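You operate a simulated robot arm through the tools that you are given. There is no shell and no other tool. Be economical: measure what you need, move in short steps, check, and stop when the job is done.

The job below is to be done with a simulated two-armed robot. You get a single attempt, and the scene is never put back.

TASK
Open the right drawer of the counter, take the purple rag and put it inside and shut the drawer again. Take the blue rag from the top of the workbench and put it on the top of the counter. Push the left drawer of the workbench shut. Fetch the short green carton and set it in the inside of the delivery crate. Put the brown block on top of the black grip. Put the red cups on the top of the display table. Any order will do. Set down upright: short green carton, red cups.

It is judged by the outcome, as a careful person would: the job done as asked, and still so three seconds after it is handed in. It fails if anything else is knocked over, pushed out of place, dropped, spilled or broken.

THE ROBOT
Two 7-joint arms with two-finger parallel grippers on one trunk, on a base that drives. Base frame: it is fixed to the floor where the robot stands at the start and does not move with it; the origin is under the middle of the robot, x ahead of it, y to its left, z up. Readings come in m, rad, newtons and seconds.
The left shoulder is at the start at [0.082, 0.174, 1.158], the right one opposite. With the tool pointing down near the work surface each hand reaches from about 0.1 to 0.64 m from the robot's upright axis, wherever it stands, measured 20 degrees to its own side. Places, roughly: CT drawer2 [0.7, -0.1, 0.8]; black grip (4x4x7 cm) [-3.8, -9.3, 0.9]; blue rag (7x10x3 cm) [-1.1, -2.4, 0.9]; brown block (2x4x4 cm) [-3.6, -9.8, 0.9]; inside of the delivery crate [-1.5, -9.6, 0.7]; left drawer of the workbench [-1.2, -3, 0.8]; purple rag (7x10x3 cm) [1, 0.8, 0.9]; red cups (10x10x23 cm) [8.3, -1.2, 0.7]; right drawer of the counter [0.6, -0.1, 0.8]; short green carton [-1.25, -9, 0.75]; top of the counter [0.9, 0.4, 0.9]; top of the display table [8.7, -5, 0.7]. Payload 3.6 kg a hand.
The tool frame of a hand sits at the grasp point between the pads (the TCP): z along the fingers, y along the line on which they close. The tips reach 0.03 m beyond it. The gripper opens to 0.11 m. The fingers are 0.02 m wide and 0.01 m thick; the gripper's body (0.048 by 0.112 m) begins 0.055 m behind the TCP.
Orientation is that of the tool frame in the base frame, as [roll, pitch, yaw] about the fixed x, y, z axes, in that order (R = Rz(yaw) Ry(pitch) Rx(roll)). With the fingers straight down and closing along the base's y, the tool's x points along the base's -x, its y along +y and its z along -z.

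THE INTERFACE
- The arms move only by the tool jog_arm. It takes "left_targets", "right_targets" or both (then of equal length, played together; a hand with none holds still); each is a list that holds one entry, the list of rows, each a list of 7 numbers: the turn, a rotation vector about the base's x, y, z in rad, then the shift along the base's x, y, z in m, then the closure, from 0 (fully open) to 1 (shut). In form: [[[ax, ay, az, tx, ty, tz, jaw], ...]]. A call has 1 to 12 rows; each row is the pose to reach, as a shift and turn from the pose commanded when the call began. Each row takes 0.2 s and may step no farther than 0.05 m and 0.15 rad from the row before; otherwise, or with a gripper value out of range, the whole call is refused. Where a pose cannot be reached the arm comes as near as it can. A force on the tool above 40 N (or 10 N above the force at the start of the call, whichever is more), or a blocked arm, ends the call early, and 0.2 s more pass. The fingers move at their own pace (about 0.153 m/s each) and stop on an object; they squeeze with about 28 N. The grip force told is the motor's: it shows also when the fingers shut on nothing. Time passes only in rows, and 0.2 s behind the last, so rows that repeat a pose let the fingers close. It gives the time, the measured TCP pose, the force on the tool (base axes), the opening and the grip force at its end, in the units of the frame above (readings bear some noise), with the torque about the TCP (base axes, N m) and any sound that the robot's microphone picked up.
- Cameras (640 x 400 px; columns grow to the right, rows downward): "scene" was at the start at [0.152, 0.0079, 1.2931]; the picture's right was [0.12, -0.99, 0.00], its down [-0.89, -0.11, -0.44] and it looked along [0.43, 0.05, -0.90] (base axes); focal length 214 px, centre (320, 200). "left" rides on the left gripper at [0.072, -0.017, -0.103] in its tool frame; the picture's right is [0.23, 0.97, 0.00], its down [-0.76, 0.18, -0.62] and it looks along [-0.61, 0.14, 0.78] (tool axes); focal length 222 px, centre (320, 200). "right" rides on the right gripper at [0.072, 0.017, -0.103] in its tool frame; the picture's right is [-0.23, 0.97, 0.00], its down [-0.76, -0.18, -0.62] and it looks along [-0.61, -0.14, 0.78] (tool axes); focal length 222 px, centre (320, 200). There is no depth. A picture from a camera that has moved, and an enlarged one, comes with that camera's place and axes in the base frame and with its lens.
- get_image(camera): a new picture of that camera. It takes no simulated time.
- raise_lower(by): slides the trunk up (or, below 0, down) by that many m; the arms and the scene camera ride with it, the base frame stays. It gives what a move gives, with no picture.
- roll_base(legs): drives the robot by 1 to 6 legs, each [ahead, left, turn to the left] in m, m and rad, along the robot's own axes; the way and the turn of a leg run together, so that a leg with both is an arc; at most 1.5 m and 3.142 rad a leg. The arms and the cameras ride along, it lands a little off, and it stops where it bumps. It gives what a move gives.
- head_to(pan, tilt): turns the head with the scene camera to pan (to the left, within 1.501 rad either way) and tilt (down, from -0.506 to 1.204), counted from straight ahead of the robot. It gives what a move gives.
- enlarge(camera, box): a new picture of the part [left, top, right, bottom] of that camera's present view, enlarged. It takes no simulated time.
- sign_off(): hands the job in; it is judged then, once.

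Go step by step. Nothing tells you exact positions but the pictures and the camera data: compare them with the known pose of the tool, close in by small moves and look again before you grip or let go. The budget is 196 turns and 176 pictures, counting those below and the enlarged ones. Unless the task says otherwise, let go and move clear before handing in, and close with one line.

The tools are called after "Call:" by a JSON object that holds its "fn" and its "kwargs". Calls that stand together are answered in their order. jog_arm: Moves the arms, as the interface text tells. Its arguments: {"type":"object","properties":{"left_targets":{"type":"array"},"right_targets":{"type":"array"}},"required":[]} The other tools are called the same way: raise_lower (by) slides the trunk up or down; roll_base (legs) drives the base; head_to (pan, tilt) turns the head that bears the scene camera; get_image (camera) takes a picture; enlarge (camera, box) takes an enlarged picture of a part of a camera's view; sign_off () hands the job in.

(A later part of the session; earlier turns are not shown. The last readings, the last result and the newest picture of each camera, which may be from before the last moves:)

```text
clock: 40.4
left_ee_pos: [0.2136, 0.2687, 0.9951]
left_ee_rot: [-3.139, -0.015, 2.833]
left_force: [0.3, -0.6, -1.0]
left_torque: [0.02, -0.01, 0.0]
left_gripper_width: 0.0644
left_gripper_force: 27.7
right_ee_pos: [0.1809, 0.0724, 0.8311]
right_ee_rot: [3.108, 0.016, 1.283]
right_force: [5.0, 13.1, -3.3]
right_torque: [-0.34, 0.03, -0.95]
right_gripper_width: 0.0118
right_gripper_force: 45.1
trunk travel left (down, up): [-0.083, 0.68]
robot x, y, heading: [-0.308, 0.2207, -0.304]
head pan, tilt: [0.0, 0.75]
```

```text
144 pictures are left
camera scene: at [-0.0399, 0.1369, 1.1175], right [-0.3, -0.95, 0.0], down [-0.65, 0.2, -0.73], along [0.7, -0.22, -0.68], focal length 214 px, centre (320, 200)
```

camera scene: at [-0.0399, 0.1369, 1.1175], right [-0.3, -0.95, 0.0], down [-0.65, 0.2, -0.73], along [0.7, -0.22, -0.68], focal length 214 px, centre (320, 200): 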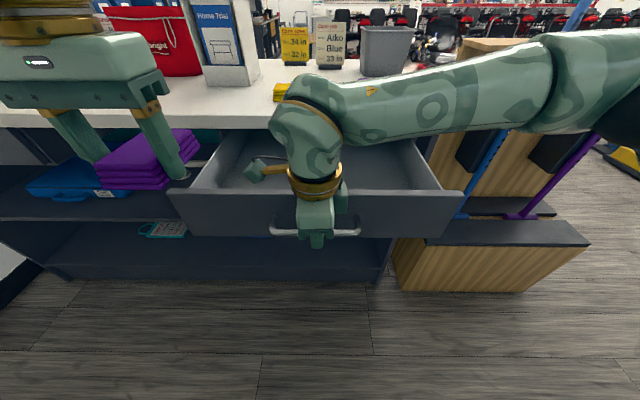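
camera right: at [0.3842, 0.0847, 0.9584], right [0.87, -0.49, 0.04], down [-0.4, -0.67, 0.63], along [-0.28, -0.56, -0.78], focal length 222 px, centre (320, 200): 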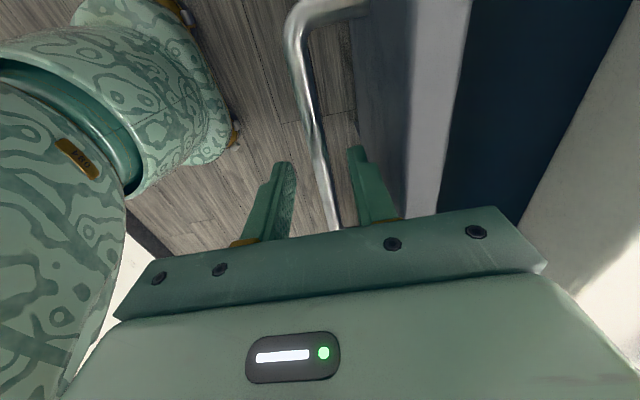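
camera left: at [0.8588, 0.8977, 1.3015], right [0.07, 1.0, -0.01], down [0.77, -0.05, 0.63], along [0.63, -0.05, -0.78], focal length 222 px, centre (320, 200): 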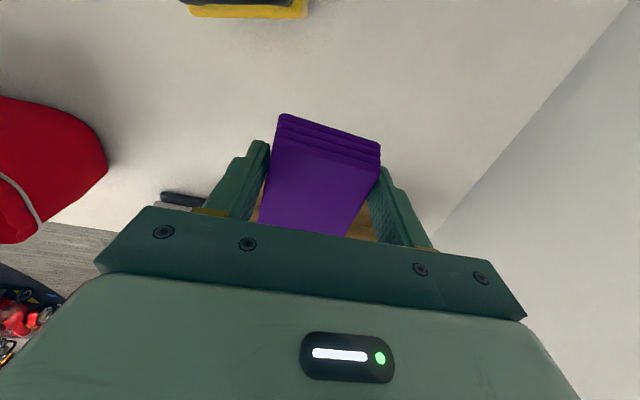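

The drawer is out about 25 cm and the right hand holds it. Bring the left hand with the rag over the left half of the drawer.

Call:
{"fn": "jog_arm", "kwargs": {"left_targets": [[[0, 0, 0, 0.032, -0.01, 0, 1], [0, 0, 0, 0.064, -0.03, 0, 1], [0, 0, 0, 0.096, -0.055, 0, 1], [0, 0, 0, 0.128, -0.08, 0, 1], [0, 0, 0, 0.161, -0.108, 0, 1]]]}}

Call:
{"fn": "get_image", "kwargs": {"camera": "scene"}}

Call:
{"fn": "get_image", "kwargs": {"camera": "left"}}

```text
clock: 41.6
left_ee_pos: [0.3143, 0.2177, 0.9777]
left_ee_rot: [-3.136, -0.014, 2.836]
left_force: [0.8, 0.3, -0.6]
left_torque: [0.0, -0.01, -0.03]
left_gripper_width: 0.0644
left_gripper_force: 28.1
left hand out of reach, approached as far as the arm can: row 3, 4, 5
right_ee_pos: [0.18, 0.0719, 0.8309]
right_ee_rot: [3.107, 0.015, 1.288]
right_force: [3.1, 9.1, -4.0]
right_torque: [0.22, -0.11, -0.96]
right_gripper_width: 0.0118
right_gripper_force: 44.9
trunk travel left (down, up): [-0.083, 0.68]
robot x, y, heading: [-0.3061, 0.2214, -0.307]
head pan, tilt: [0.0, 0.75]
```

```text
143 pictures are left
camera scene: at [-0.0399, 0.1365, 1.1175], right [-0.3, -0.95, 0.0], down [-0.65, 0.2, -0.73], along [0.7, -0.22, -0.68], focal length 214 px, centre (320, 200)
```

scene: 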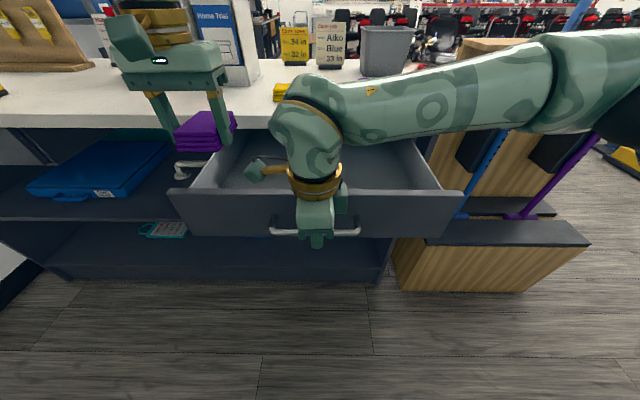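

```text
142 pictures are left
camera left: at [0.2419, 0.2238, 1.0826], right [0.08, 1.0, 0.0], down [0.79, -0.06, 0.61], along [0.61, -0.05, -0.79], focal length 222 px, centre (320, 200)
```

left: 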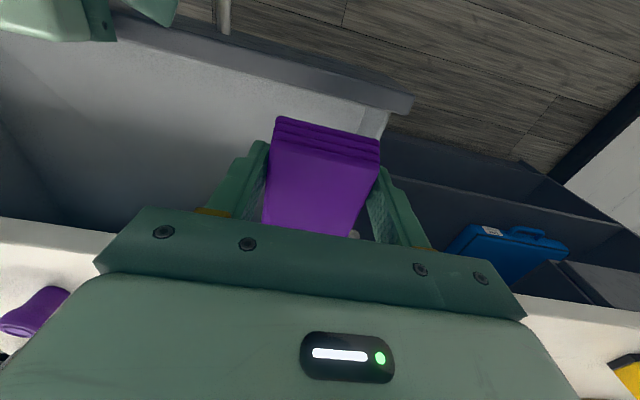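

The right hand's camera would crowd the left one, so I'll release the handle and lift the right hand out of the way to the right.

Call:
{"fn": "jog_arm", "kwargs": {"right_targets": [[[0, 0, 0, 0, 0, 0, 0.67], [0, 0, 0, 0, 0, 0, 0.67], [0, 0, 0, 0, 0, 0.05, 0.67], [0, 0, 0, 0, 0, 0.1, 0.67], [0, 0, 0, -0.02, -0.03, 0.14, 0.67], [0, 0, 0, -0.04, -0.07, 0.16, 0.67], [0, 0, 0, -0.06, -0.11, 0.16, 0.67], [0, 0, 0, -0.08, -0.15, 0.16, 0.67]]]}}

Call:
{"fn": "roll_base", "kwargs": {"legs": [[0.06, -0.04, 0]]}}

Call:
{"fn": "get_image", "kwargs": {"camera": "scene"}}

```text
refused: row 5 steps farther than a row can; nothing moved
```

```text
clock: 42.4
left_ee_pos: [0.3177, 0.2118, 0.979]
left_ee_rot: [-3.137, -0.013, 2.84]
left_force: [-0.7, -0.6, 0.0]
left_torque: [0.01, -0.01, -0.02]
left_gripper_width: 0.0643
left_gripper_force: 28.3
right_ee_pos: [0.1844, 0.0693, 0.8315]
right_ee_rot: [3.108, 0.012, 1.299]
right_force: [4.7, 7.4, 3.2]
right_torque: [0.19, -0.11, -0.95]
right_gripper_width: 0.0125
right_gripper_force: 45.8
trunk travel left (down, up): [-0.083, 0.68]
robot x, y, heading: [-0.301, 0.213, -0.301]
head pan, tilt: [0.0, 0.75]
stopped in leg 1: the force on the tool passed its limit at 45 N (the readings are from after the stop); the commanded pose is now the measured one
```

```text
141 pictures are left
camera scene: at [-0.0336, 0.129, 1.1177], right [-0.3, -0.96, 0.0], down [-0.65, 0.2, -0.73], along [0.7, -0.22, -0.68], focal length 214 px, centre (320, 200)
```

scene: 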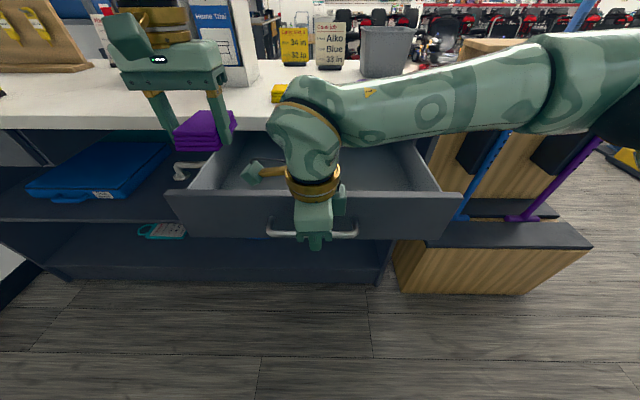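

One row was too large; the base stopped harmlessly. Retrying the release.

Call:
{"fn": "jog_arm", "kwargs": {"right_targets": [[[0, 0, 0, 0, 0, 0, 0.67], [0, 0, 0, 0, 0, 0, 0.67], [0, 0, 0, 0, 0, 0.04, 0.67], [0, 0, 0, 0, 0, 0.08, 0.67], [0, 0, 0, 0, 0, 0.12, 0.67], [0, 0, 0, -0.02, -0.03, 0.14, 0.67], [0, 0, 0, -0.03, -0.07, 0.15, 0.67], [0, 0, 0, -0.05, -0.11, 0.15, 0.67], [0, 0, 0, -0.07, -0.15, 0.15, 0.67]]]}}

Call:
{"fn": "get_image", "kwargs": {"camera": "scene"}}

```text
clock: 44.4
left_ee_pos: [0.3174, 0.2115, 0.9788]
left_ee_rot: [-3.137, -0.011, 2.839]
left_force: [-0.6, -0.3, -1.4]
left_torque: [0.02, 0.01, -0.03]
left_gripper_width: 0.0645
left_gripper_force: 28.5
right_ee_pos: [0.1124, -0.0818, 0.9815]
right_ee_rot: [3.113, 0.013, 1.3]
right_force: [-0.9, -1.0, 0.2]
right_torque: [0.02, 0.03, 0.04]
right_gripper_width: 0.0361
right_gripper_force: 0.1
trunk travel left (down, up): [-0.083, 0.68]
robot x, y, heading: [-0.3008, 0.2097, -0.299]
head pan, tilt: [0.0, 0.75]
```

```text
140 pictures are left
camera scene: at [-0.0341, 0.1279, 1.1176], right [-0.3, -0.96, 0.0], down [-0.65, 0.2, -0.73], along [0.7, -0.22, -0.68], focal length 214 px, centre (320, 200)
```

scene: 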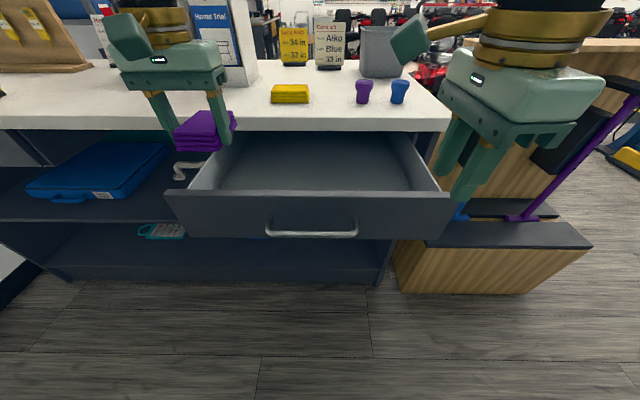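

Now drive 6 cm closer, then shift the left hand right over the drawer's open space.

Call:
{"fn": "roll_base", "kwargs": {"legs": [[0.06, 0, 0]]}}

Call:
{"fn": "jog_arm", "kwargs": {"left_targets": [[[0, 0, 0, -0.01, -0.025, 0.0, 1], [0, 0, 0, -0.02, -0.05, 0.0, 1], [0, 0, 0, -0.03, -0.075, 0.0, 1], [0, 0, 0, -0.04, -0.1, 0.0, 1], [0, 0, 0, -0.045, -0.115, 0.0, 1]]]}}

Call:
{"fn": "get_image", "kwargs": {"camera": "scene"}}

Call:
{"fn": "get_image", "kwargs": {"camera": "left"}}

```text
clock: 45.4
left_ee_pos: [0.3768, 0.1946, 0.9765]
left_ee_rot: [-3.139, -0.014, 2.839]
left_force: [0.5, -0.3, -0.6]
left_torque: [0.03, 0.07, -0.02]
left_gripper_width: 0.0642
left_gripper_force: 27.9
right_ee_pos: [0.1714, -0.0991, 0.9793]
right_ee_rot: [3.116, 0.013, 1.298]
right_force: [1.5, -0.3, -0.7]
right_torque: [0.03, 0.03, 0.03]
right_gripper_width: 0.0363
right_gripper_force: 0.0
trunk travel left (down, up): [-0.083, 0.68]
robot x, y, heading: [-0.2427, 0.1936, -0.298]
head pan, tilt: [0.0, 0.75]
```

```text
clock: 46.5
left_ee_pos: [0.3457, 0.1758, 0.9667]
left_ee_rot: [-3.133, -0.012, 2.843]
left_force: [1.1, -0.2, 0.1]
left_torque: [-0.02, 0.02, -0.03]
left_gripper_width: 0.0642
left_gripper_force: 28.0
left hand out of reach, approached as far as the arm can: row 1, 2, 3, 4, 5
right_ee_pos: [0.1693, -0.0977, 0.9805]
right_ee_rot: [3.111, 0.012, 1.299]
right_force: [-0.4, 0.0, 0.3]
right_torque: [-0.01, -0.06, 0.04]
right_gripper_width: 0.0364
right_gripper_force: 0.0
trunk travel left (down, up): [-0.083, 0.68]
robot x, y, heading: [-0.2426, 0.1915, -0.3]
head pan, tilt: [0.0, 0.75]
```

```text
139 pictures are left
camera scene: at [0.0226, 0.111, 1.1176], right [-0.3, -0.96, 0.0], down [-0.65, 0.2, -0.73], along [0.7, -0.22, -0.68], focal length 214 px, centre (320, 200)
```

scene: 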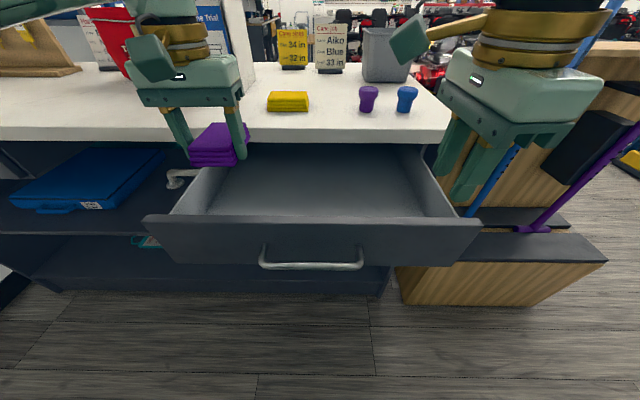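

```text
138 pictures are left
camera left: at [0.2731, 0.1807, 1.072], right [0.07, 1.0, 0.0], down [0.79, -0.05, 0.61], along [0.61, -0.05, -0.79], focal length 222 px, centre (320, 200)
```

left: 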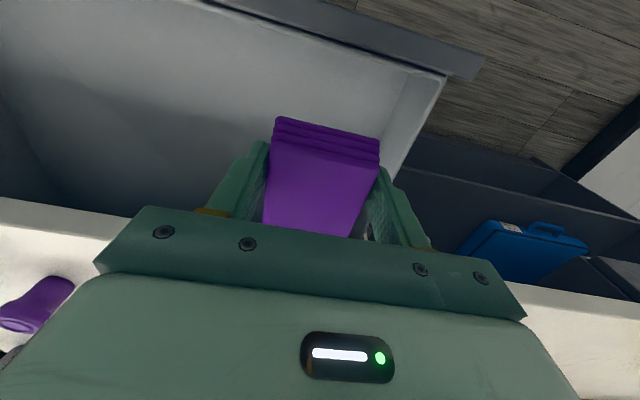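

The left arm is limited in reaching inward; simply slide the base right 0.10 m to bring the rag over the drawer.

Call:
{"fn": "roll_base", "kwargs": {"legs": [[0, -0.1, 0]]}}

Call:
{"fn": "get_image", "kwargs": {"camera": "left"}}

```text
clock: 47.7
left_ee_pos: [0.3155, 0.0781, 0.9686]
left_ee_rot: [-3.135, -0.012, 2.844]
left_force: [-0.6, 0.5, -0.1]
left_torque: [0.04, -0.02, -0.03]
left_gripper_width: 0.0643
left_gripper_force: 27.9
right_ee_pos: [0.14, -0.195, 0.9807]
right_ee_rot: [3.112, 0.016, 1.298]
right_force: [0.1, -0.3, 0.6]
right_torque: [-0.01, -0.01, -0.02]
right_gripper_width: 0.036
right_gripper_force: 0.0
trunk travel left (down, up): [-0.083, 0.68]
robot x, y, heading: [-0.2763, 0.0953, -0.298]
head pan, tilt: [0.0, 0.75]
```

```text
137 pictures are left
camera left: at [0.2432, 0.0837, 1.0722], right [0.07, 1.0, 0.0], down [0.79, -0.05, 0.61], along [0.61, -0.05, -0.79], focal length 222 px, centre (320, 200)
```

left: 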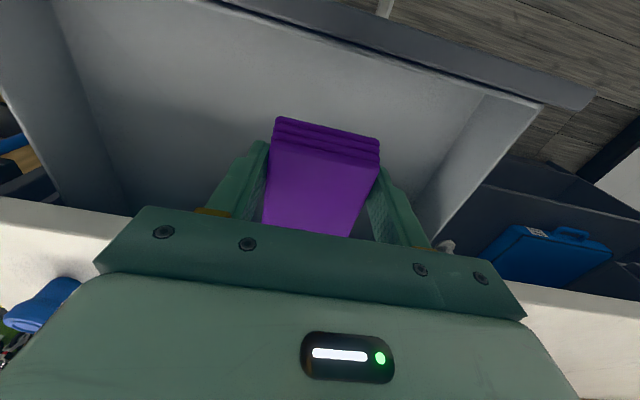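

Good: the rag is over the drawer. Lower it in.

Call:
{"fn": "jog_arm", "kwargs": {"left_targets": [[[0, 0, 0, 0, 0, -0.04, 1], [0, 0, 0, 0, 0, -0.08, 1], [0, 0, 0, 0, 0, -0.12, 1], [0, 0, 0, 0, 0, -0.15, 1]]]}}

Call:
{"fn": "get_image", "kwargs": {"camera": "left"}}

Call:
{"fn": "get_image", "kwargs": {"camera": "scene"}}

```text
clock: 48.7
left_ee_pos: [0.3137, 0.0806, 0.8158]
left_ee_rot: [-3.132, -0.012, 2.844]
left_force: [-0.2, 0.0, -0.8]
left_torque: [-0.02, 0.02, 0.03]
left_gripper_width: 0.0639
left_gripper_force: 27.3
right_ee_pos: [0.1413, -0.1934, 0.9816]
right_ee_rot: [3.114, 0.014, 1.298]
right_force: [0.1, 0.0, 0.6]
right_torque: [0.0, -0.01, 0.03]
right_gripper_width: 0.0361
right_gripper_force: 0.1
trunk travel left (down, up): [-0.083, 0.68]
robot x, y, heading: [-0.2808, 0.0973, -0.301]
head pan, tilt: [0.0, 0.75]
```

```text
136 pictures are left
camera left: at [0.242, 0.0856, 0.9201], right [0.07, 1.0, 0.0], down [0.79, -0.05, 0.61], along [0.61, -0.05, -0.79], focal length 222 px, centre (320, 200)
```

left: 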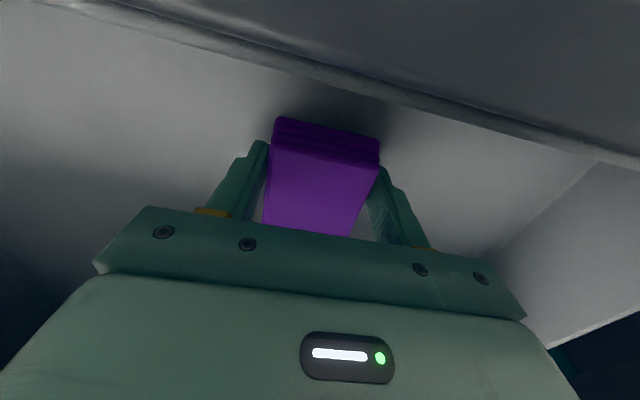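

```text
135 pictures are left
camera scene: at [-0.0067, 0.0151, 1.1175], right [-0.3, -0.96, 0.0], down [-0.65, 0.2, -0.73], along [0.7, -0.22, -0.68], focal length 214 px, centre (320, 200)
```

scene: 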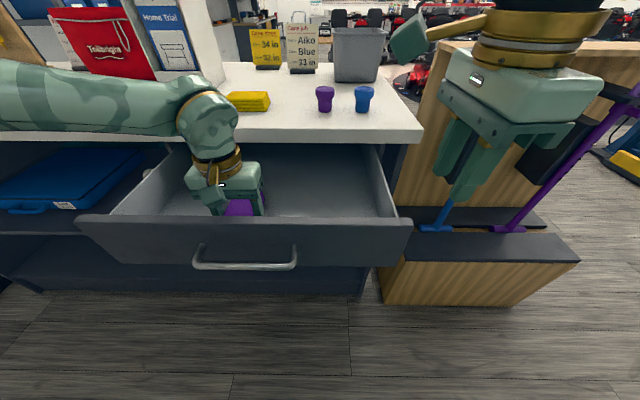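

Continue down in small steps until touch.

Call:
{"fn": "jog_arm", "kwargs": {"left_targets": [[[0, 0, 0, 0, 0, -0.015, 1], [0, 0, 0, 0, 0, -0.03, 1], [0, 0, 0, 0, 0, -0.04, 1]]]}}

Call:
{"fn": "get_image", "kwargs": {"camera": "left"}}

```text
clock: 49.2
left_ee_pos: [0.3168, 0.0795, 0.8059]
left_ee_rot: [-3.132, 0.007, 2.843]
left_force: [-0.9, 2.8, 22.9]
left_torque: [1.04, -0.01, -0.12]
left_gripper_width: 0.064
left_gripper_force: 28.4
right_ee_pos: [0.1395, -0.194, 0.982]
right_ee_rot: [3.11, 0.014, 1.3]
right_force: [0.5, 0.2, -1.5]
right_torque: [0.03, 0.0, -0.01]
right_gripper_width: 0.0363
right_gripper_force: 0.2
trunk travel left (down, up): [-0.083, 0.68]
robot x, y, heading: [-0.2712, 0.1, -0.301]
head pan, tilt: [0.0, 0.75]
stopped in row 2 (left hand): the force on the tool passed its limit at 53 N (the readings are from after the stop); the commanded pose is now the measured one
```

```text
134 pictures are left
camera left: at [0.2429, 0.0855, 0.9102], right [0.07, 1.0, -0.01], down [0.78, -0.05, 0.63], along [0.62, -0.05, -0.78], focal length 222 px, centre (320, 200)
```

left: 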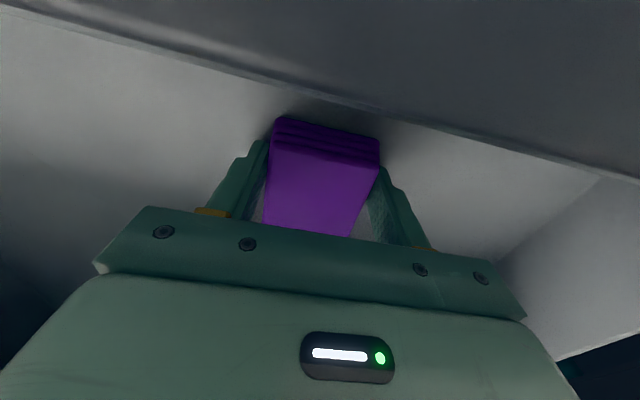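

Touched the drawer bottom. Open and lift the left hand straight out.

Call:
{"fn": "jog_arm", "kwargs": {"left_targets": [[[0, 0, 0, 0, 0, 0.003, 0.25], [0, 0, 0, 0, 0, 0.003, 0.25], [0, 0, 0, 0, 0, 0.04, 0.25], [0, 0, 0, 0, 0, 0.08, 0.25], [0, 0, 0, 0, 0, 0.12, 0.25], [0, 0, 0, 0, 0, 0.16, 0.25], [0, 0, 0, -0.03, 0.01, 0.19, 0.25], [0, 0, 0, -0.07, 0.03, 0.2, 0.25], [0, 0, 0, -0.11, 0.05, 0.2, 0.25]]]}}

Call:
{"fn": "get_image", "kwargs": {"camera": "scene"}}

```text
clock: 51.2
left_ee_pos: [0.2046, 0.13, 1.0041]
left_ee_rot: [-3.132, 0.001, 2.844]
left_force: [0.1, 0.3, -0.2]
left_torque: [0.02, 0.0, -0.01]
left_gripper_width: 0.0824
left_gripper_force: 0.0
right_ee_pos: [0.139, -0.1933, 0.9808]
right_ee_rot: [3.111, 0.015, 1.298]
right_force: [0.0, 0.4, 0.2]
right_torque: [-0.02, -0.04, -0.01]
right_gripper_width: 0.0364
right_gripper_force: 0.0
trunk travel left (down, up): [-0.083, 0.68]
robot x, y, heading: [-0.2752, 0.0995, -0.298]
head pan, tilt: [0.0, 0.75]
```

```text
133 pictures are left
camera scene: at [-0.0077, 0.0157, 1.1179], right [-0.29, -0.96, 0.0], down [-0.65, 0.2, -0.73], along [0.7, -0.22, -0.68], focal length 214 px, centre (320, 200)
```

scene: 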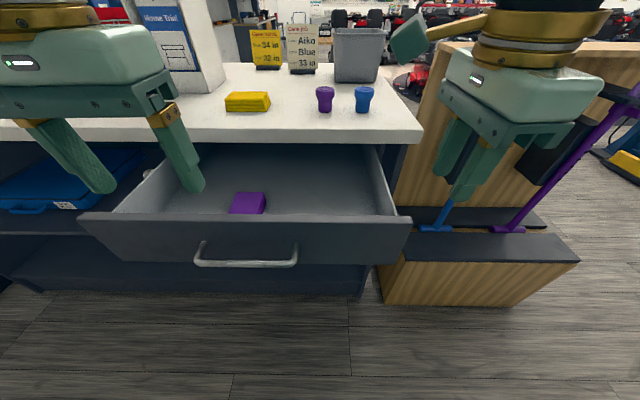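

Rag lies in the drawer. I'll bring the left hand, closed, down in front of the handle, and then drive forward to push the drawer shut.

Call:
{"fn": "jog_arm", "kwargs": {"left_targets": [[[0, 0, 0, -0.03, -0.02, 0, 1], [0, 0, 0, -0.061, -0.044, 0, 1], [0, 0, 0, -0.061, -0.044, -0.045, 1], [0, 0, 0, -0.061, -0.044, -0.09, 1], [0, 0, 0, -0.061, -0.044, -0.135, 1], [0, 0, 0, -0.061, -0.044, -0.17, 1]]]}}

Call:
{"fn": "get_image", "kwargs": {"camera": "scene"}}

Call:
{"fn": "get_image", "kwargs": {"camera": "left"}}

```text
clock: 52.6
left_ee_pos: [0.1462, 0.0863, 0.8343]
left_ee_rot: [-3.131, 0.0, 2.842]
left_force: [-0.5, -1.7, 0.3]
left_torque: [0.03, -0.02, 0.02]
left_gripper_width: 0.0
left_gripper_force: 28.0
right_ee_pos: [0.1415, -0.1929, 0.9796]
right_ee_rot: [3.112, 0.013, 1.301]
right_force: [-0.4, -0.2, -0.5]
right_torque: [-0.01, 0.02, -0.03]
right_gripper_width: 0.0364
right_gripper_force: 0.1
trunk travel left (down, up): [-0.083, 0.68]
robot x, y, heading: [-0.2756, 0.0963, -0.3]
head pan, tilt: [0.0, 0.75]
```

```text
132 pictures are left
camera scene: at [-0.0064, 0.0153, 1.1174], right [-0.29, -0.96, 0.0], down [-0.65, 0.2, -0.73], along [0.7, -0.22, -0.68], focal length 214 px, centre (320, 200)
```

scene: 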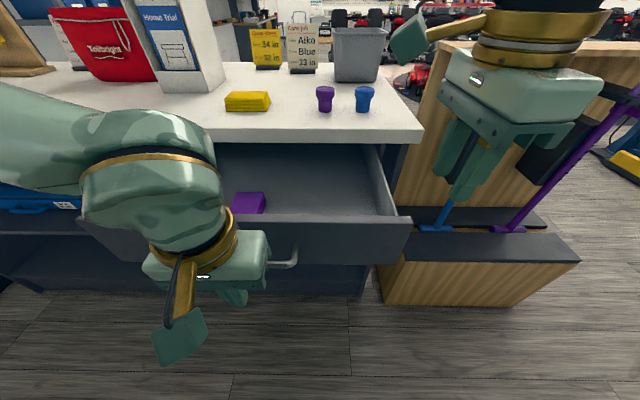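

```text
131 pictures are left
camera left: at [0.0731, 0.0926, 0.938], right [0.07, 1.0, -0.01], down [0.78, -0.05, 0.62], along [0.62, -0.05, -0.78], focal length 222 px, centre (320, 200)
```

left: 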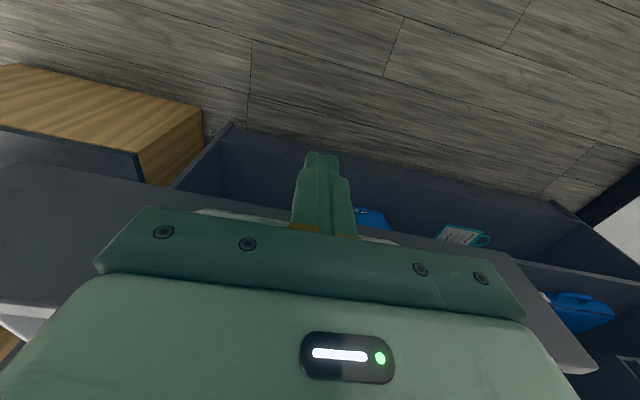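

Hand is set in front of the bar. Raise the right hand for clearance over the counter, then drive forward to shut the drawer.

Call:
{"fn": "jog_arm", "kwargs": {"right_targets": [[[0, 0, 0, -0.02, 0, 0.03, 0.67], [0, 0, 0, -0.04, 0, 0.06, 0.67], [0, 0, 0, -0.05, 0, 0.1, 0.67]]]}}

Call:
{"fn": "roll_base", "kwargs": {"legs": [[0.24, 0, 0]]}}

Call:
{"fn": "get_image", "kwargs": {"camera": "scene"}}

```text
clock: 53.4
left_ee_pos: [0.1453, 0.0873, 0.8341]
left_ee_rot: [-3.131, 0.002, 2.843]
left_force: [-0.8, -0.9, -0.2]
left_torque: [-0.01, -0.03, -0.01]
left_gripper_width: 0.0002
left_gripper_force: 28.0
right_ee_pos: [0.0881, -0.1908, 1.0822]
right_ee_rot: [3.114, 0.014, 1.301]
right_force: [-0.5, -0.6, -0.2]
right_torque: [-0.01, -0.01, -0.01]
right_gripper_width: 0.0363
right_gripper_force: 0.1
trunk travel left (down, up): [-0.083, 0.68]
robot x, y, heading: [-0.2749, 0.0954, -0.291]
head pan, tilt: [0.0, 0.75]
```

```text
clock: 55.2
left_ee_pos: [0.3747, 0.0173, 0.8331]
left_ee_rot: [-3.132, 0.001, 2.846]
left_force: [-1.1, 0.7, 0.1]
left_torque: [0.0, -0.01, -0.01]
left_gripper_width: 0.0
left_gripper_force: 27.9
right_ee_pos: [0.3201, -0.262, 1.0806]
right_ee_rot: [3.112, 0.014, 1.303]
right_force: [-0.6, 0.3, -0.9]
right_torque: [0.01, 0.0, 0.01]
right_gripper_width: 0.0365
right_gripper_force: 0.0
trunk travel left (down, up): [-0.083, 0.68]
robot x, y, heading: [-0.0456, 0.0279, -0.3]
head pan, tilt: [0.0, 0.75]
```

```text
130 pictures are left
camera scene: at [0.2226, -0.0546, 1.1174], right [-0.29, -0.96, 0.0], down [-0.65, 0.2, -0.73], along [0.7, -0.21, -0.68], focal length 214 px, centre (320, 200)
```

scene: 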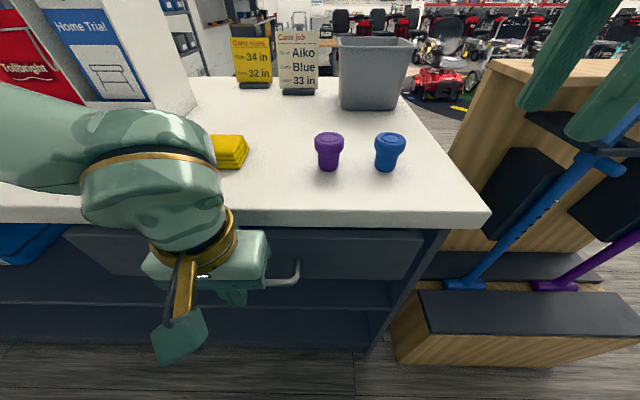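

Nearly shut (~3 cm left). Push the rest gently with the arm until it stops.

Call:
{"fn": "jog_arm", "kwargs": {"left_targets": [[[0, 0, 0, 0.0115, -0.0035, 0, 1], [0, 0, 0, 0.023, -0.007, 0, 1], [0, 0, 0, 0.031, -0.0095, 0, 1], [0, 0, 0, 0.038, -0.0117, 0, 1], [0, 0, 0, 0.046, -0.014, 0, 1]]]}}

Call:
{"fn": "get_image", "kwargs": {"camera": "scene"}}

```text
clock: 56.0
left_ee_pos: [0.3963, 0.0109, 0.8345]
left_ee_rot: [-3.139, -0.009, 2.836]
left_force: [-18.6, 6.1, 8.6]
left_torque: [-0.84, -1.85, -0.21]
left_gripper_width: 0.0001
left_gripper_force: 27.6
right_ee_pos: [0.3151, -0.26, 1.0825]
right_ee_rot: [3.11, 0.017, 1.302]
right_force: [-0.2, -0.3, -0.4]
right_torque: [0.01, 0.01, 0.01]
right_gripper_width: 0.0363
right_gripper_force: 0.0
trunk travel left (down, up): [-0.083, 0.68]
robot x, y, heading: [-0.0502, 0.0252, -0.298]
head pan, tilt: [0.0, 0.75]
stopped in row 4 (left hand): the force on the tool passed its limit at 51 N (the readings are from after the stop); the commanded pose is now the measured one
```

```text
129 pictures are left
camera scene: at [0.2183, -0.0528, 1.1187], right [-0.29, -0.96, 0.0], down [-0.65, 0.2, -0.73], along [0.7, -0.21, -0.68], focal length 214 px, centre (320, 200)
```

scene: 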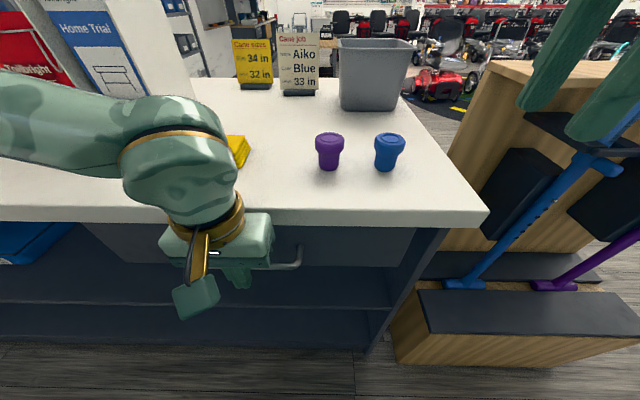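

Firm stop, so it should be shut. Back off and check.

Call:
{"fn": "roll_base", "kwargs": {"legs": [[-0.4, 0, 0]]}}

Call:
{"fn": "get_image", "kwargs": {"camera": "scene"}}

```text
clock: 58.5
left_ee_pos: [0.0133, 0.1267, 0.8328]
left_ee_rot: [-3.137, -0.011, 2.83]
left_force: [0.2, 0.5, 0.8]
left_torque: [0.0, -0.03, -0.01]
left_gripper_width: 0.0001
left_gripper_force: 28.0
right_ee_pos: [-0.0709, -0.1445, 1.0817]
right_ee_rot: [3.111, 0.013, 1.292]
right_force: [0.5, -0.3, 0.4]
right_torque: [0.01, 0.0, -0.01]
right_gripper_width: 0.0365
right_gripper_force: 0.2
trunk travel left (down, up): [-0.083, 0.68]
robot x, y, heading: [-0.432, 0.1448, -0.305]
head pan, tilt: [0.0, 0.75]
```

```text
128 pictures are left
camera scene: at [-0.1663, 0.0637, 1.1178], right [-0.3, -0.95, 0.0], down [-0.65, 0.2, -0.73], along [0.7, -0.22, -0.68], focal length 214 px, centre (320, 200)
```

scene: 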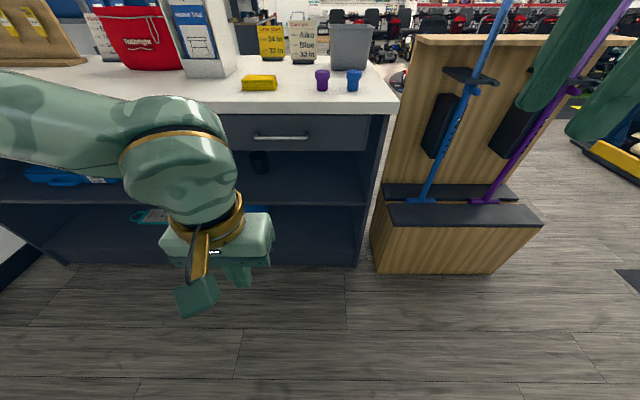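

The drawer is shut flush. Raise the trunk back to its first height, turn the right hand back to its standard pose, and look toward the workbench.

Call:
{"fn": "raise_lower", "kwargs": {"by": 0.192}}

Call:
{"fn": "jog_arm", "kwargs": {"right_targets": [[[0, 0, 0.14, 0, 0, 0, 0], [0, 0, 0.28, 0, 0, -0.01, 0], [0, 0, 0.42, 0, 0, -0.02, 0], [0, 0, 0.56, 0, 0, -0.03, 0], [0, 0, 0.7, 0, 0, -0.04, 0], [0, 0, 0.84, 0, 0, -0.05, 0], [0, 0, 0.98, 0, 0, -0.06, 0], [0, 0, 1.12, 0, 0, -0.07, 0], [0, 0, 1.26, 0, 0, -0.08, 0], [0, 0, 1.4, 0, 0, -0.09, 0], [0, 0, 1.54, 0, 0, -0.1, 0]]], "left_targets": [[[0, 0, 0, 0, 0.0, 0.0, 0], [0, 0, 0, 0, 0.01, 0.02, 0], [0, 0, 0, 0, 0.02, 0.04, 0], [0, 0, 0, 0, 0.03, 0.06, 0], [0, 0, 0, 0, 0.04, 0.08, 0], [0, 0, 0, 0, 0.05, 0.1, 0], [0, 0, 0, 0, 0.06, 0.12, 0], [0, 0, 0, 0, 0.06, 0.12, 0], [0, 0, 0, 0, 0.06, 0.12, 0], [0, 0, 0, 0, 0.06, 0.12, 0], [0, 0, 0, 0, 0.06, 0.12, 0]]]}}

Call:
{"fn": "head_to", "kwargs": {"pan": -1.5, "tilt": 0.35}}

Call:
{"fn": "get_image", "kwargs": {"camera": "scene"}}

```text
clock: 60.6
left_ee_pos: [0.014, 0.1272, 1.025]
left_ee_rot: [-3.139, -0.012, 2.832]
left_force: [0.3, 0.5, 0.2]
left_torque: [-0.01, 0.02, 0.0]
left_gripper_width: 0.0
left_gripper_force: 28.3
right_ee_pos: [-0.0705, -0.1445, 1.2738]
right_ee_rot: [3.112, 0.014, 1.293]
right_force: [0.7, 0.6, 0.1]
right_torque: [-0.01, -0.01, -0.07]
right_gripper_width: 0.0364
right_gripper_force: 0.0
trunk travel left (down, up): [-0.275, 0.488]
robot x, y, heading: [-0.433, 0.1484, -0.302]
head pan, tilt: [0.0, 0.75]
```

```text
clock: 63.0
left_ee_pos: [0.0132, 0.1849, 1.1441]
left_ee_rot: [-3.138, -0.012, 2.832]
left_force: [0.4, -0.6, -0.3]
left_torque: [0.01, 0.04, 0.0]
left_gripper_width: 0.11
left_gripper_force: 0.0
right_ee_pos: [-0.0701, -0.1449, 1.1729]
right_ee_rot: [3.111, 0.014, 2.837]
right_force: [0.4, -0.6, -0.4]
right_torque: [-0.02, 0.03, 0.01]
right_gripper_width: 0.11
right_gripper_force: 0.1
trunk travel left (down, up): [-0.275, 0.488]
robot x, y, heading: [-0.4304, 0.1438, -0.305]
head pan, tilt: [0.0, 0.75]
```

```text
clock: 64.6
left_ee_pos: [0.0133, 0.1867, 1.145]
left_ee_rot: [-3.138, -0.011, 2.832]
left_force: [0.1, 0.3, -0.6]
left_torque: [0.0, 0.01, 0.01]
left_gripper_width: 0.1096
left_gripper_force: 0.2
right_ee_pos: [-0.0702, -0.1443, 1.1743]
right_ee_rot: [3.112, 0.015, 2.832]
right_force: [-0.4, 0.1, -1.8]
right_torque: [0.0, -0.02, -0.02]
right_gripper_width: 0.1104
right_gripper_force: 0.1
trunk travel left (down, up): [-0.275, 0.488]
robot x, y, heading: [-0.4344, 0.1443, -0.302]
head pan, tilt: [-1.499, 0.351]
```

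```text
127 pictures are left
camera scene: at [-0.3681, 0.0299, 1.3554], right [-0.97, 0.23, 0.0], down [0.08, 0.33, -0.94], along [-0.22, -0.91, -0.34], focal length 214 px, centre (320, 200)
```

scene: 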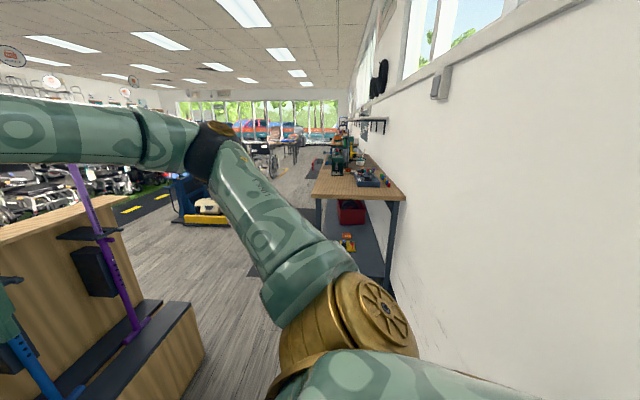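

The workbench runs along the right wall, its front facing across the room (same yaw as the counter). I'll turn right, drive down the aisle between bench and cane rack, then look.

Call:
{"fn": "roll_base", "kwargs": {"legs": [[0, 0, -1.571], [1.1, 0.5, 0], [0.5, 0.15, 0], [0.4, 0, 0]]}}

Call:
{"fn": "head_to", "kwargs": {"pan": -1.0, "tilt": 0.6}}

Call:
{"fn": "get_image", "kwargs": {"camera": "scene"}}

```text
clock: 68.2
left_ee_pos: [-0.2735, -0.2728, 1.1521]
left_ee_rot: [-3.131, 0.012, 1.478]
left_force: [-0.5, -0.8, 1.1]
left_torque: [0.04, -0.05, 0.0]
left_gripper_width: 0.11
left_gripper_force: 0.1
right_ee_pos: [-0.6091, -0.2602, 1.1807]
right_ee_rot: [3.137, 0.026, 1.498]
right_force: [0.4, -0.2, -0.3]
right_torque: [0.03, -0.01, 0.01]
right_gripper_width: 0.1101
right_gripper_force: 0.1
trunk travel left (down, up): [-0.275, 0.488]
robot x, y, heading: [-0.4214, 0.1322, -1.663]
head pan, tilt: [-1.499, 0.351]
stopped in leg 1: the robot was blocked; the commanded pose is now the measured one
```

```text
clock: 69.1
left_ee_pos: [-0.2754, -0.2685, 1.1475]
left_ee_rot: [-3.127, 0.003, 1.493]
left_force: [0.4, -1.3, 1.0]
left_torque: [0.01, 0.03, -0.01]
left_gripper_width: 0.11
left_gripper_force: 0.2
right_ee_pos: [-0.6109, -0.2613, 1.1802]
right_ee_rot: [3.136, 0.021, 1.51]
right_force: [-0.1, 0.1, 1.0]
right_torque: [0.06, 0.01, -0.01]
right_gripper_width: 0.1102
right_gripper_force: 0.1
trunk travel left (down, up): [-0.275, 0.488]
robot x, y, heading: [-0.4304, 0.1396, -1.642]
head pan, tilt: [-1.0, 0.6]
```

```text
126 pictures are left
camera scene: at [-0.498, -0.0044, 1.3325], right [-0.48, 0.88, 0.02], down [0.49, 0.28, -0.83], along [-0.73, -0.39, -0.56], focal length 214 px, centre (320, 200)
```

scene: 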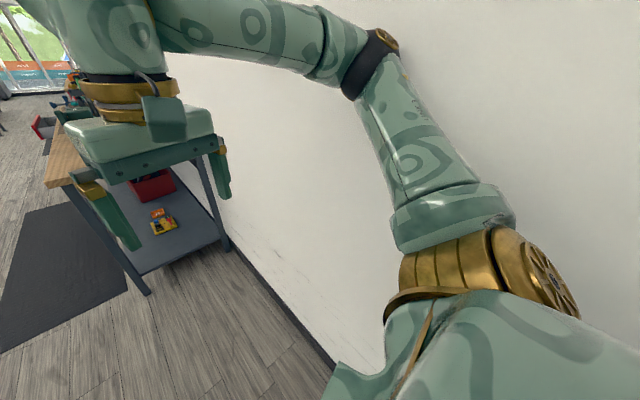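

The right elbow met the wall. Move away from the wall first, then finish the turn and look before going on.

Call:
{"fn": "roll_base", "kwargs": {"legs": [[0, 0.32, 0], [0, 0, -0.22]]}}

Call:
{"fn": "head_to", "kwargs": {"pan": 0.0, "tilt": 0.45}}

Call:
{"fn": "get_image", "kwargs": {"camera": "scene"}}

```text
clock: 72.1
left_ee_pos: [-0.0786, -0.3254, 1.1499]
left_ee_rot: [-3.139, 0.005, 1.224]
left_force: [0.4, -0.3, -0.6]
left_torque: [-0.01, -0.01, -0.01]
left_gripper_width: 0.1101
left_gripper_force: 0.0
right_ee_pos: [-0.4008, -0.228, 1.1786]
right_ee_rot: [3.119, 0.023, 1.232]
right_force: [-0.4, -0.3, -0.8]
right_torque: [-0.01, -0.03, 0.0]
right_gripper_width: 0.11
right_gripper_force: 0.1
trunk travel left (down, up): [-0.275, 0.488]
robot x, y, heading: [-0.1024, 0.1018, -1.917]
head pan, tilt: [-1.0, 0.6]
```

```text
clock: 73.3
left_ee_pos: [-0.0779, -0.3261, 1.1512]
left_ee_rot: [-3.141, 0.007, 1.221]
left_force: [0.4, -0.1, 0.3]
left_torque: [-0.01, 0.0, 0.0]
left_gripper_width: 0.1099
left_gripper_force: 0.0
right_ee_pos: [-0.3995, -0.2279, 1.1786]
right_ee_rot: [3.119, 0.025, 1.234]
right_force: [-0.6, -0.4, -0.2]
right_torque: [-0.03, 0.01, 0.01]
right_gripper_width: 0.1102
right_gripper_force: 0.1
trunk travel left (down, up): [-0.275, 0.488]
robot x, y, heading: [-0.0999, 0.1008, -1.916]
head pan, tilt: [0.0, 0.45]
```

```text
125 pictures are left
camera scene: at [-0.1651, -0.0678, 1.3461], right [-0.94, 0.34, 0.0], down [0.15, 0.41, -0.9], along [-0.31, -0.85, -0.44], focal length 214 px, centre (320, 200)
```

scene: 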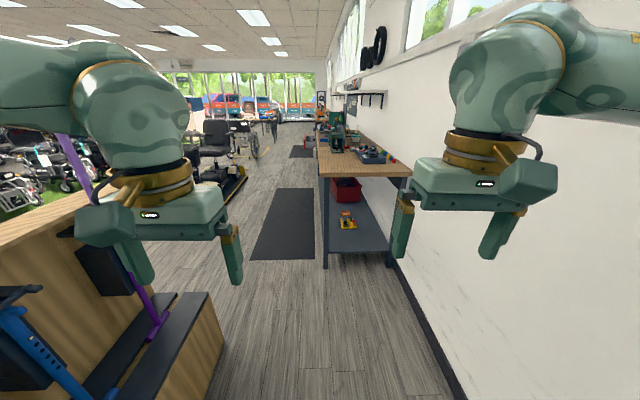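

Corridor is clear. Drive forward weaving between the cane rack and the bench corner, ending beside the bench.

Call:
{"fn": "roll_base", "kwargs": {"legs": [[0.95, 0.0, 0], [0.5, 0.22, 0], [0.5, 0.17, 0], [0.45, 0, 0]]}}

Call:
{"fn": "head_to", "kwargs": {"pan": -0.9, "tilt": 0.7}}

Call:
{"fn": "get_image", "kwargs": {"camera": "scene"}}

```text
clock: 86.0
left_ee_pos: [-0.5415, -2.707, 1.1502]
left_ee_rot: [-3.14, 0.005, 1.215]
left_force: [0.2, 0.2, -0.2]
left_torque: [0.01, 0.02, 0.0]
left_gripper_width: 0.1098
left_gripper_force: 0.0
right_ee_pos: [-0.8631, -2.6076, 1.1775]
right_ee_rot: [3.118, 0.026, 1.225]
right_force: [0.0, 0.5, 0.0]
right_torque: [0.0, 0.02, 0.0]
right_gripper_width: 0.11
right_gripper_force: 0.0
trunk travel left (down, up): [-0.275, 0.488]
robot x, y, heading: [-0.5635, -2.2781, -1.924]
head pan, tilt: [0.0, 0.45]
```

```text
clock: 87.2
left_ee_pos: [-0.5403, -2.7063, 1.1499]
left_ee_rot: [-3.14, 0.006, 1.216]
left_force: [0.3, 1.1, -0.1]
left_torque: [-0.01, 0.0, -0.01]
left_gripper_width: 0.1099
left_gripper_force: 0.2
right_ee_pos: [-0.8634, -2.6071, 1.1787]
right_ee_rot: [3.12, 0.023, 1.227]
right_force: [0.3, -0.4, -0.5]
right_torque: [-0.03, 0.01, 0.02]
right_gripper_width: 0.11
right_gripper_force: 0.1
trunk travel left (down, up): [-0.275, 0.488]
robot x, y, heading: [-0.5657, -2.2778, -1.926]
head pan, tilt: [-0.901, 0.7]
```

```text
124 pictures are left
camera scene: at [-0.676, -2.3888, 1.324], right [-0.31, 0.95, 0.0], down [0.61, 0.2, -0.76], along [-0.73, -0.24, -0.64], focal length 214 px, centre (320, 200)
```

scene: 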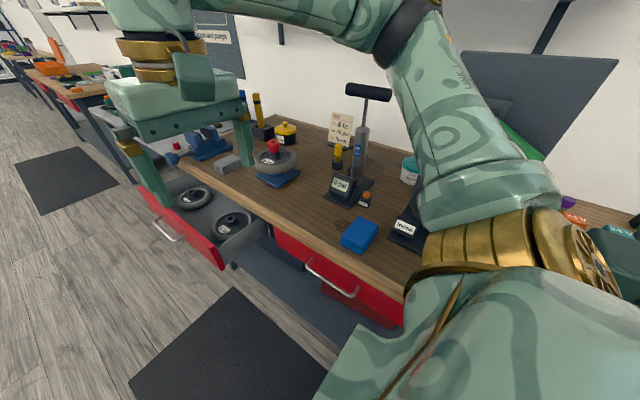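

I see the blue rag at about (-1.044, -2.404) and the open left drawer with wheels in it. I'll move clear, go on a bit and turn to face the bench.

Call:
{"fn": "roll_base", "kwargs": {"legs": [[0, 0.17, 0], [0.4, 0, 0], [0, 0, -1.52]]}}

Call:
{"fn": "head_to", "kwargs": {"pan": 0.0, "tilt": 0.75}}

Call:
{"fn": "get_image", "kwargs": {"camera": "scene"}}

```text
clock: 94.5
left_ee_pos: [-0.9695, -2.7583, 1.151]
left_ee_rot: [-3.139, 0.004, -0.302]
left_force: [-0.4, 0.0, -0.5]
left_torque: [0.01, -0.02, 0.02]
left_gripper_width: 0.1099
left_gripper_force: 0.1
right_ee_pos: [-0.887, -2.4322, 1.1779]
right_ee_rot: [3.118, 0.024, -0.293]
right_force: [0.6, 0.2, -0.2]
right_torque: [0.03, 0.0, 0.02]
right_gripper_width: 0.11
right_gripper_force: 0.2
trunk travel left (down, up): [-0.275, 0.488]
robot x, y, heading: [-0.5451, -2.711, 2.844]
head pan, tilt: [-0.901, 0.7]
```

```text
clock: 95.7
left_ee_pos: [-0.9691, -2.758, 1.1492]
left_ee_rot: [-3.14, 0.005, -0.304]
left_force: [0.8, -0.8, -0.6]
left_torque: [-0.02, -0.02, 0.01]
left_gripper_width: 0.1101
left_gripper_force: 0.0
right_ee_pos: [-0.8863, -2.4319, 1.179]
right_ee_rot: [3.119, 0.024, -0.294]
right_force: [0.0, 0.1, -0.2]
right_torque: [0.0, -0.02, 0.03]
right_gripper_width: 0.1099
right_gripper_force: 0.1
trunk travel left (down, up): [-0.275, 0.488]
robot x, y, heading: [-0.5424, -2.7139, 2.837]
head pan, tilt: [0.0, 0.75]
```

```text
123 pictures are left
camera scene: at [-0.7071, -2.6609, 1.3197], right [0.3, 0.95, 0.0], down [0.65, -0.2, -0.73], along [-0.7, 0.22, -0.68], focal length 214 px, centre (320, 200)
```

scene: 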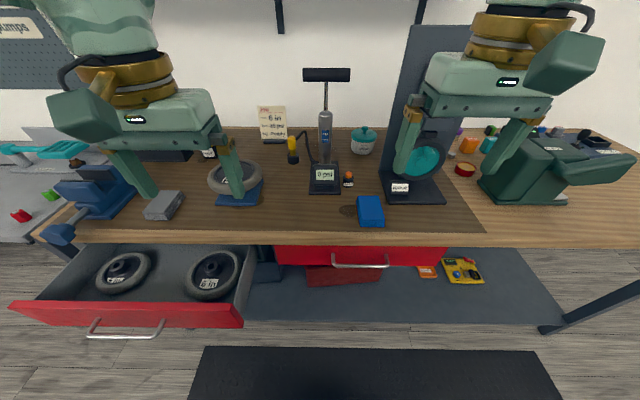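

Call:
{"fn": "enlarge", "kwargs": {"camera": "scene", "box": [290, 120, 470, 250]}}

```text
3.08 times, centred on (380, 185) of scene
camera zoom: at [-0.7071, -2.6609, 1.3197], right [0.3, 0.95, 0.0], down [0.65, -0.2, -0.73], along [-0.7, 0.22, -0.68], focal length 660 px, centre (135, 246)
```

zoom: 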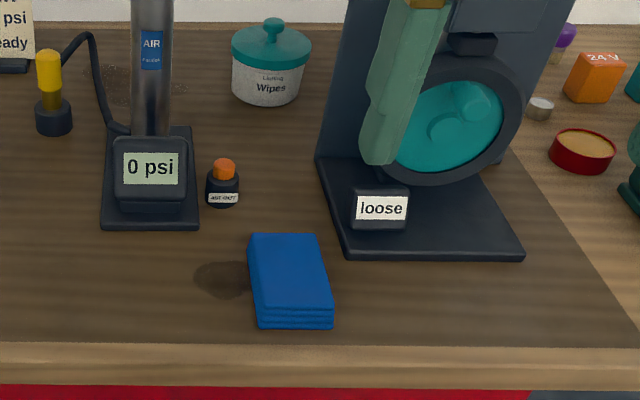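

Rag centre ≈ (-1.033, -2.426), aligned with my facing. Bring the right hand above it.

Call:
{"fn": "jog_arm", "kwargs": {"right_targets": [[[0, 0, 0, -0.047, 0.001, 0, 0], [0, 0, 0, -0.095, 0.003, -0.01, 0], [0, 0, 0, -0.142, 0.004, -0.02, 0], [0, 0, 0, -0.142, 0.004, -0.06, 0], [0, 0, 0, -0.142, 0.004, -0.1, 0], [0, 0, 0, -0.142, 0.004, -0.14, 0], [0, 0, 0, -0.142, 0.004, -0.17, 0]]]}}

Call:
{"fn": "get_image", "kwargs": {"camera": "right"}}

Call:
{"fn": "get_image", "kwargs": {"camera": "scene"}}

```text
clock: 97.3
left_ee_pos: [-0.9693, -2.758, 1.1509]
left_ee_rot: [-3.139, 0.005, -0.301]
left_force: [-1.2, -0.5, 0.5]
left_torque: [0.02, -0.03, 0.0]
left_gripper_width: 0.1098
left_gripper_force: 0.1
right_ee_pos: [-1.0304, -2.4274, 1.0075]
right_ee_rot: [3.119, 0.024, -0.294]
right_force: [-0.6, -0.5, 0.5]
right_torque: [-0.01, 0.02, 0.02]
right_gripper_width: 0.1101
right_gripper_force: 0.1
trunk travel left (down, up): [-0.275, 0.488]
robot x, y, heading: [-0.5416, -2.7113, 2.843]
head pan, tilt: [0.0, 0.75]
```

```text
121 pictures are left
camera right: at [-0.9639, -2.4646, 1.1095], right [-0.5, -0.87, 0.03], down [-0.66, 0.4, 0.64], along [-0.56, 0.3, -0.77], focal length 222 px, centre (320, 200)
```

right: 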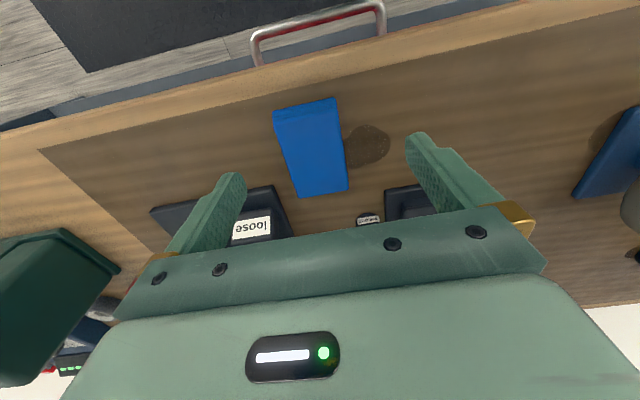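

```text
120 pictures are left
camera scene: at [-0.7076, -2.6609, 1.3196], right [0.3, 0.96, 0.0], down [0.65, -0.2, -0.73], along [-0.7, 0.22, -0.68], focal length 214 px, centre (320, 200)
```

scene: 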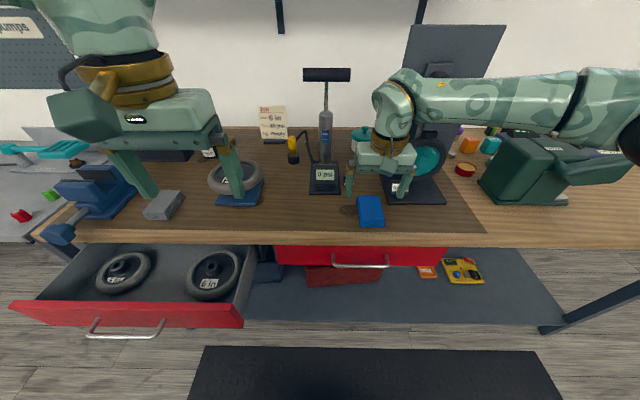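

Aligned; descend with a tiny correction and close.

Call:
{"fn": "jog_arm", "kwargs": {"right_targets": [[[0, 0, -0.06, -0.006, 0.004, -0.03, 0], [0, 0, -0.06, -0.006, 0.004, -0.055, 0], [0, 0, -0.06, -0.006, 0.004, -0.064, 0], [0, 0, -0.06, -0.006, 0.004, -0.064, 0.6], [0, 0, -0.06, -0.006, 0.004, -0.064, 1], [0, 0, -0.06, -0.006, 0.004, -0.064, 1]]]}}

Call:
{"fn": "get_image", "kwargs": {"camera": "right"}}

```text
clock: 98.7
left_ee_pos: [-0.969, -2.7593, 1.1519]
left_ee_rot: [-3.139, 0.007, -0.304]
left_force: [0.5, 0.0, -0.1]
left_torque: [-0.01, -0.04, 0.03]
left_gripper_width: 0.1099
left_gripper_force: 0.0
right_ee_pos: [-1.0348, -2.4232, 0.944]
right_ee_rot: [3.12, 0.024, -0.352]
right_force: [-0.3, -0.1, 0.5]
right_torque: [0.01, 0.0, -0.02]
right_gripper_width: 0.0001
right_gripper_force: 28.0
trunk travel left (down, up): [-0.275, 0.488]
robot x, y, heading: [-0.5441, -2.7155, 2.84]
head pan, tilt: [0.0, 0.75]
```

```text
119 pictures are left
camera right: at [-0.9703, -2.4626, 1.0461], right [-0.55, -0.84, 0.03], down [-0.63, 0.44, 0.64], along [-0.54, 0.33, -0.77], focal length 222 px, centre (320, 200)
```

right: 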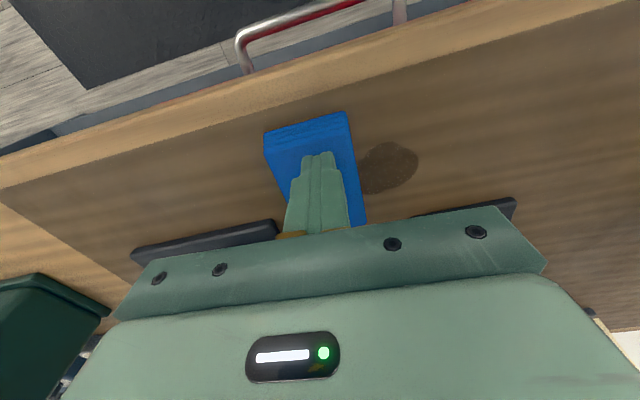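

The bench is lower than I assumed; reopen, go down until touch, then close.

Call:
{"fn": "jog_arm", "kwargs": {"right_targets": [[[0, 0, 0, 0, 0, 0.01, 0], [0, 0, 0, -0.003, 0.001, 0.01, 0], [0, 0, 0, -0.005, 0.002, -0.005, 0], [0, 0, 0, -0.005, 0.002, -0.02, 0], [0, 0, 0, -0.005, 0.002, -0.03, 0], [0, 0, 0, -0.005, 0.002, -0.036, 0]]]}}

Call:
{"fn": "get_image", "kwargs": {"camera": "right"}}

```text
clock: 100.1
left_ee_pos: [-0.9679, -2.7605, 1.1522]
left_ee_rot: [-3.14, 0.007, -0.304]
left_force: [0.0, 0.5, 0.3]
left_torque: [-0.02, -0.01, -0.02]
left_gripper_width: 0.1101
left_gripper_force: 0.1
right_ee_pos: [-1.0401, -2.4237, 0.9124]
right_ee_rot: [3.119, 0.032, -0.35]
right_force: [-0.3, 2.2, 19.9]
right_torque: [1.16, -0.62, 0.2]
right_gripper_width: 0.1099
right_gripper_force: 0.1
trunk travel left (down, up): [-0.275, 0.488]
robot x, y, heading: [-0.5412, -2.7129, 2.839]
head pan, tilt: [0.0, 0.75]
```

```text
118 pictures are left
camera right: at [-0.9748, -2.4633, 1.0128], right [-0.55, -0.84, 0.03], down [-0.63, 0.44, 0.64], along [-0.55, 0.33, -0.77], focal length 222 px, centre (320, 200)
```

right: 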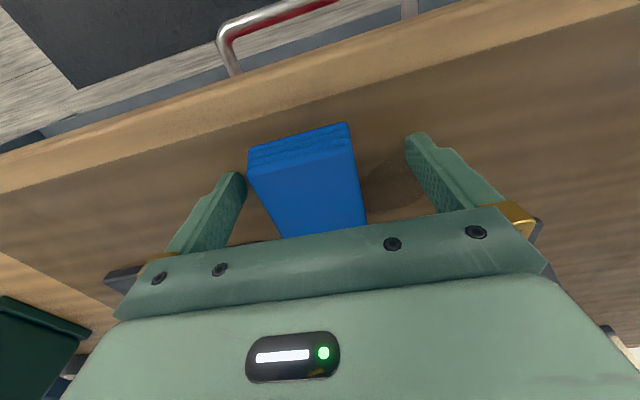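

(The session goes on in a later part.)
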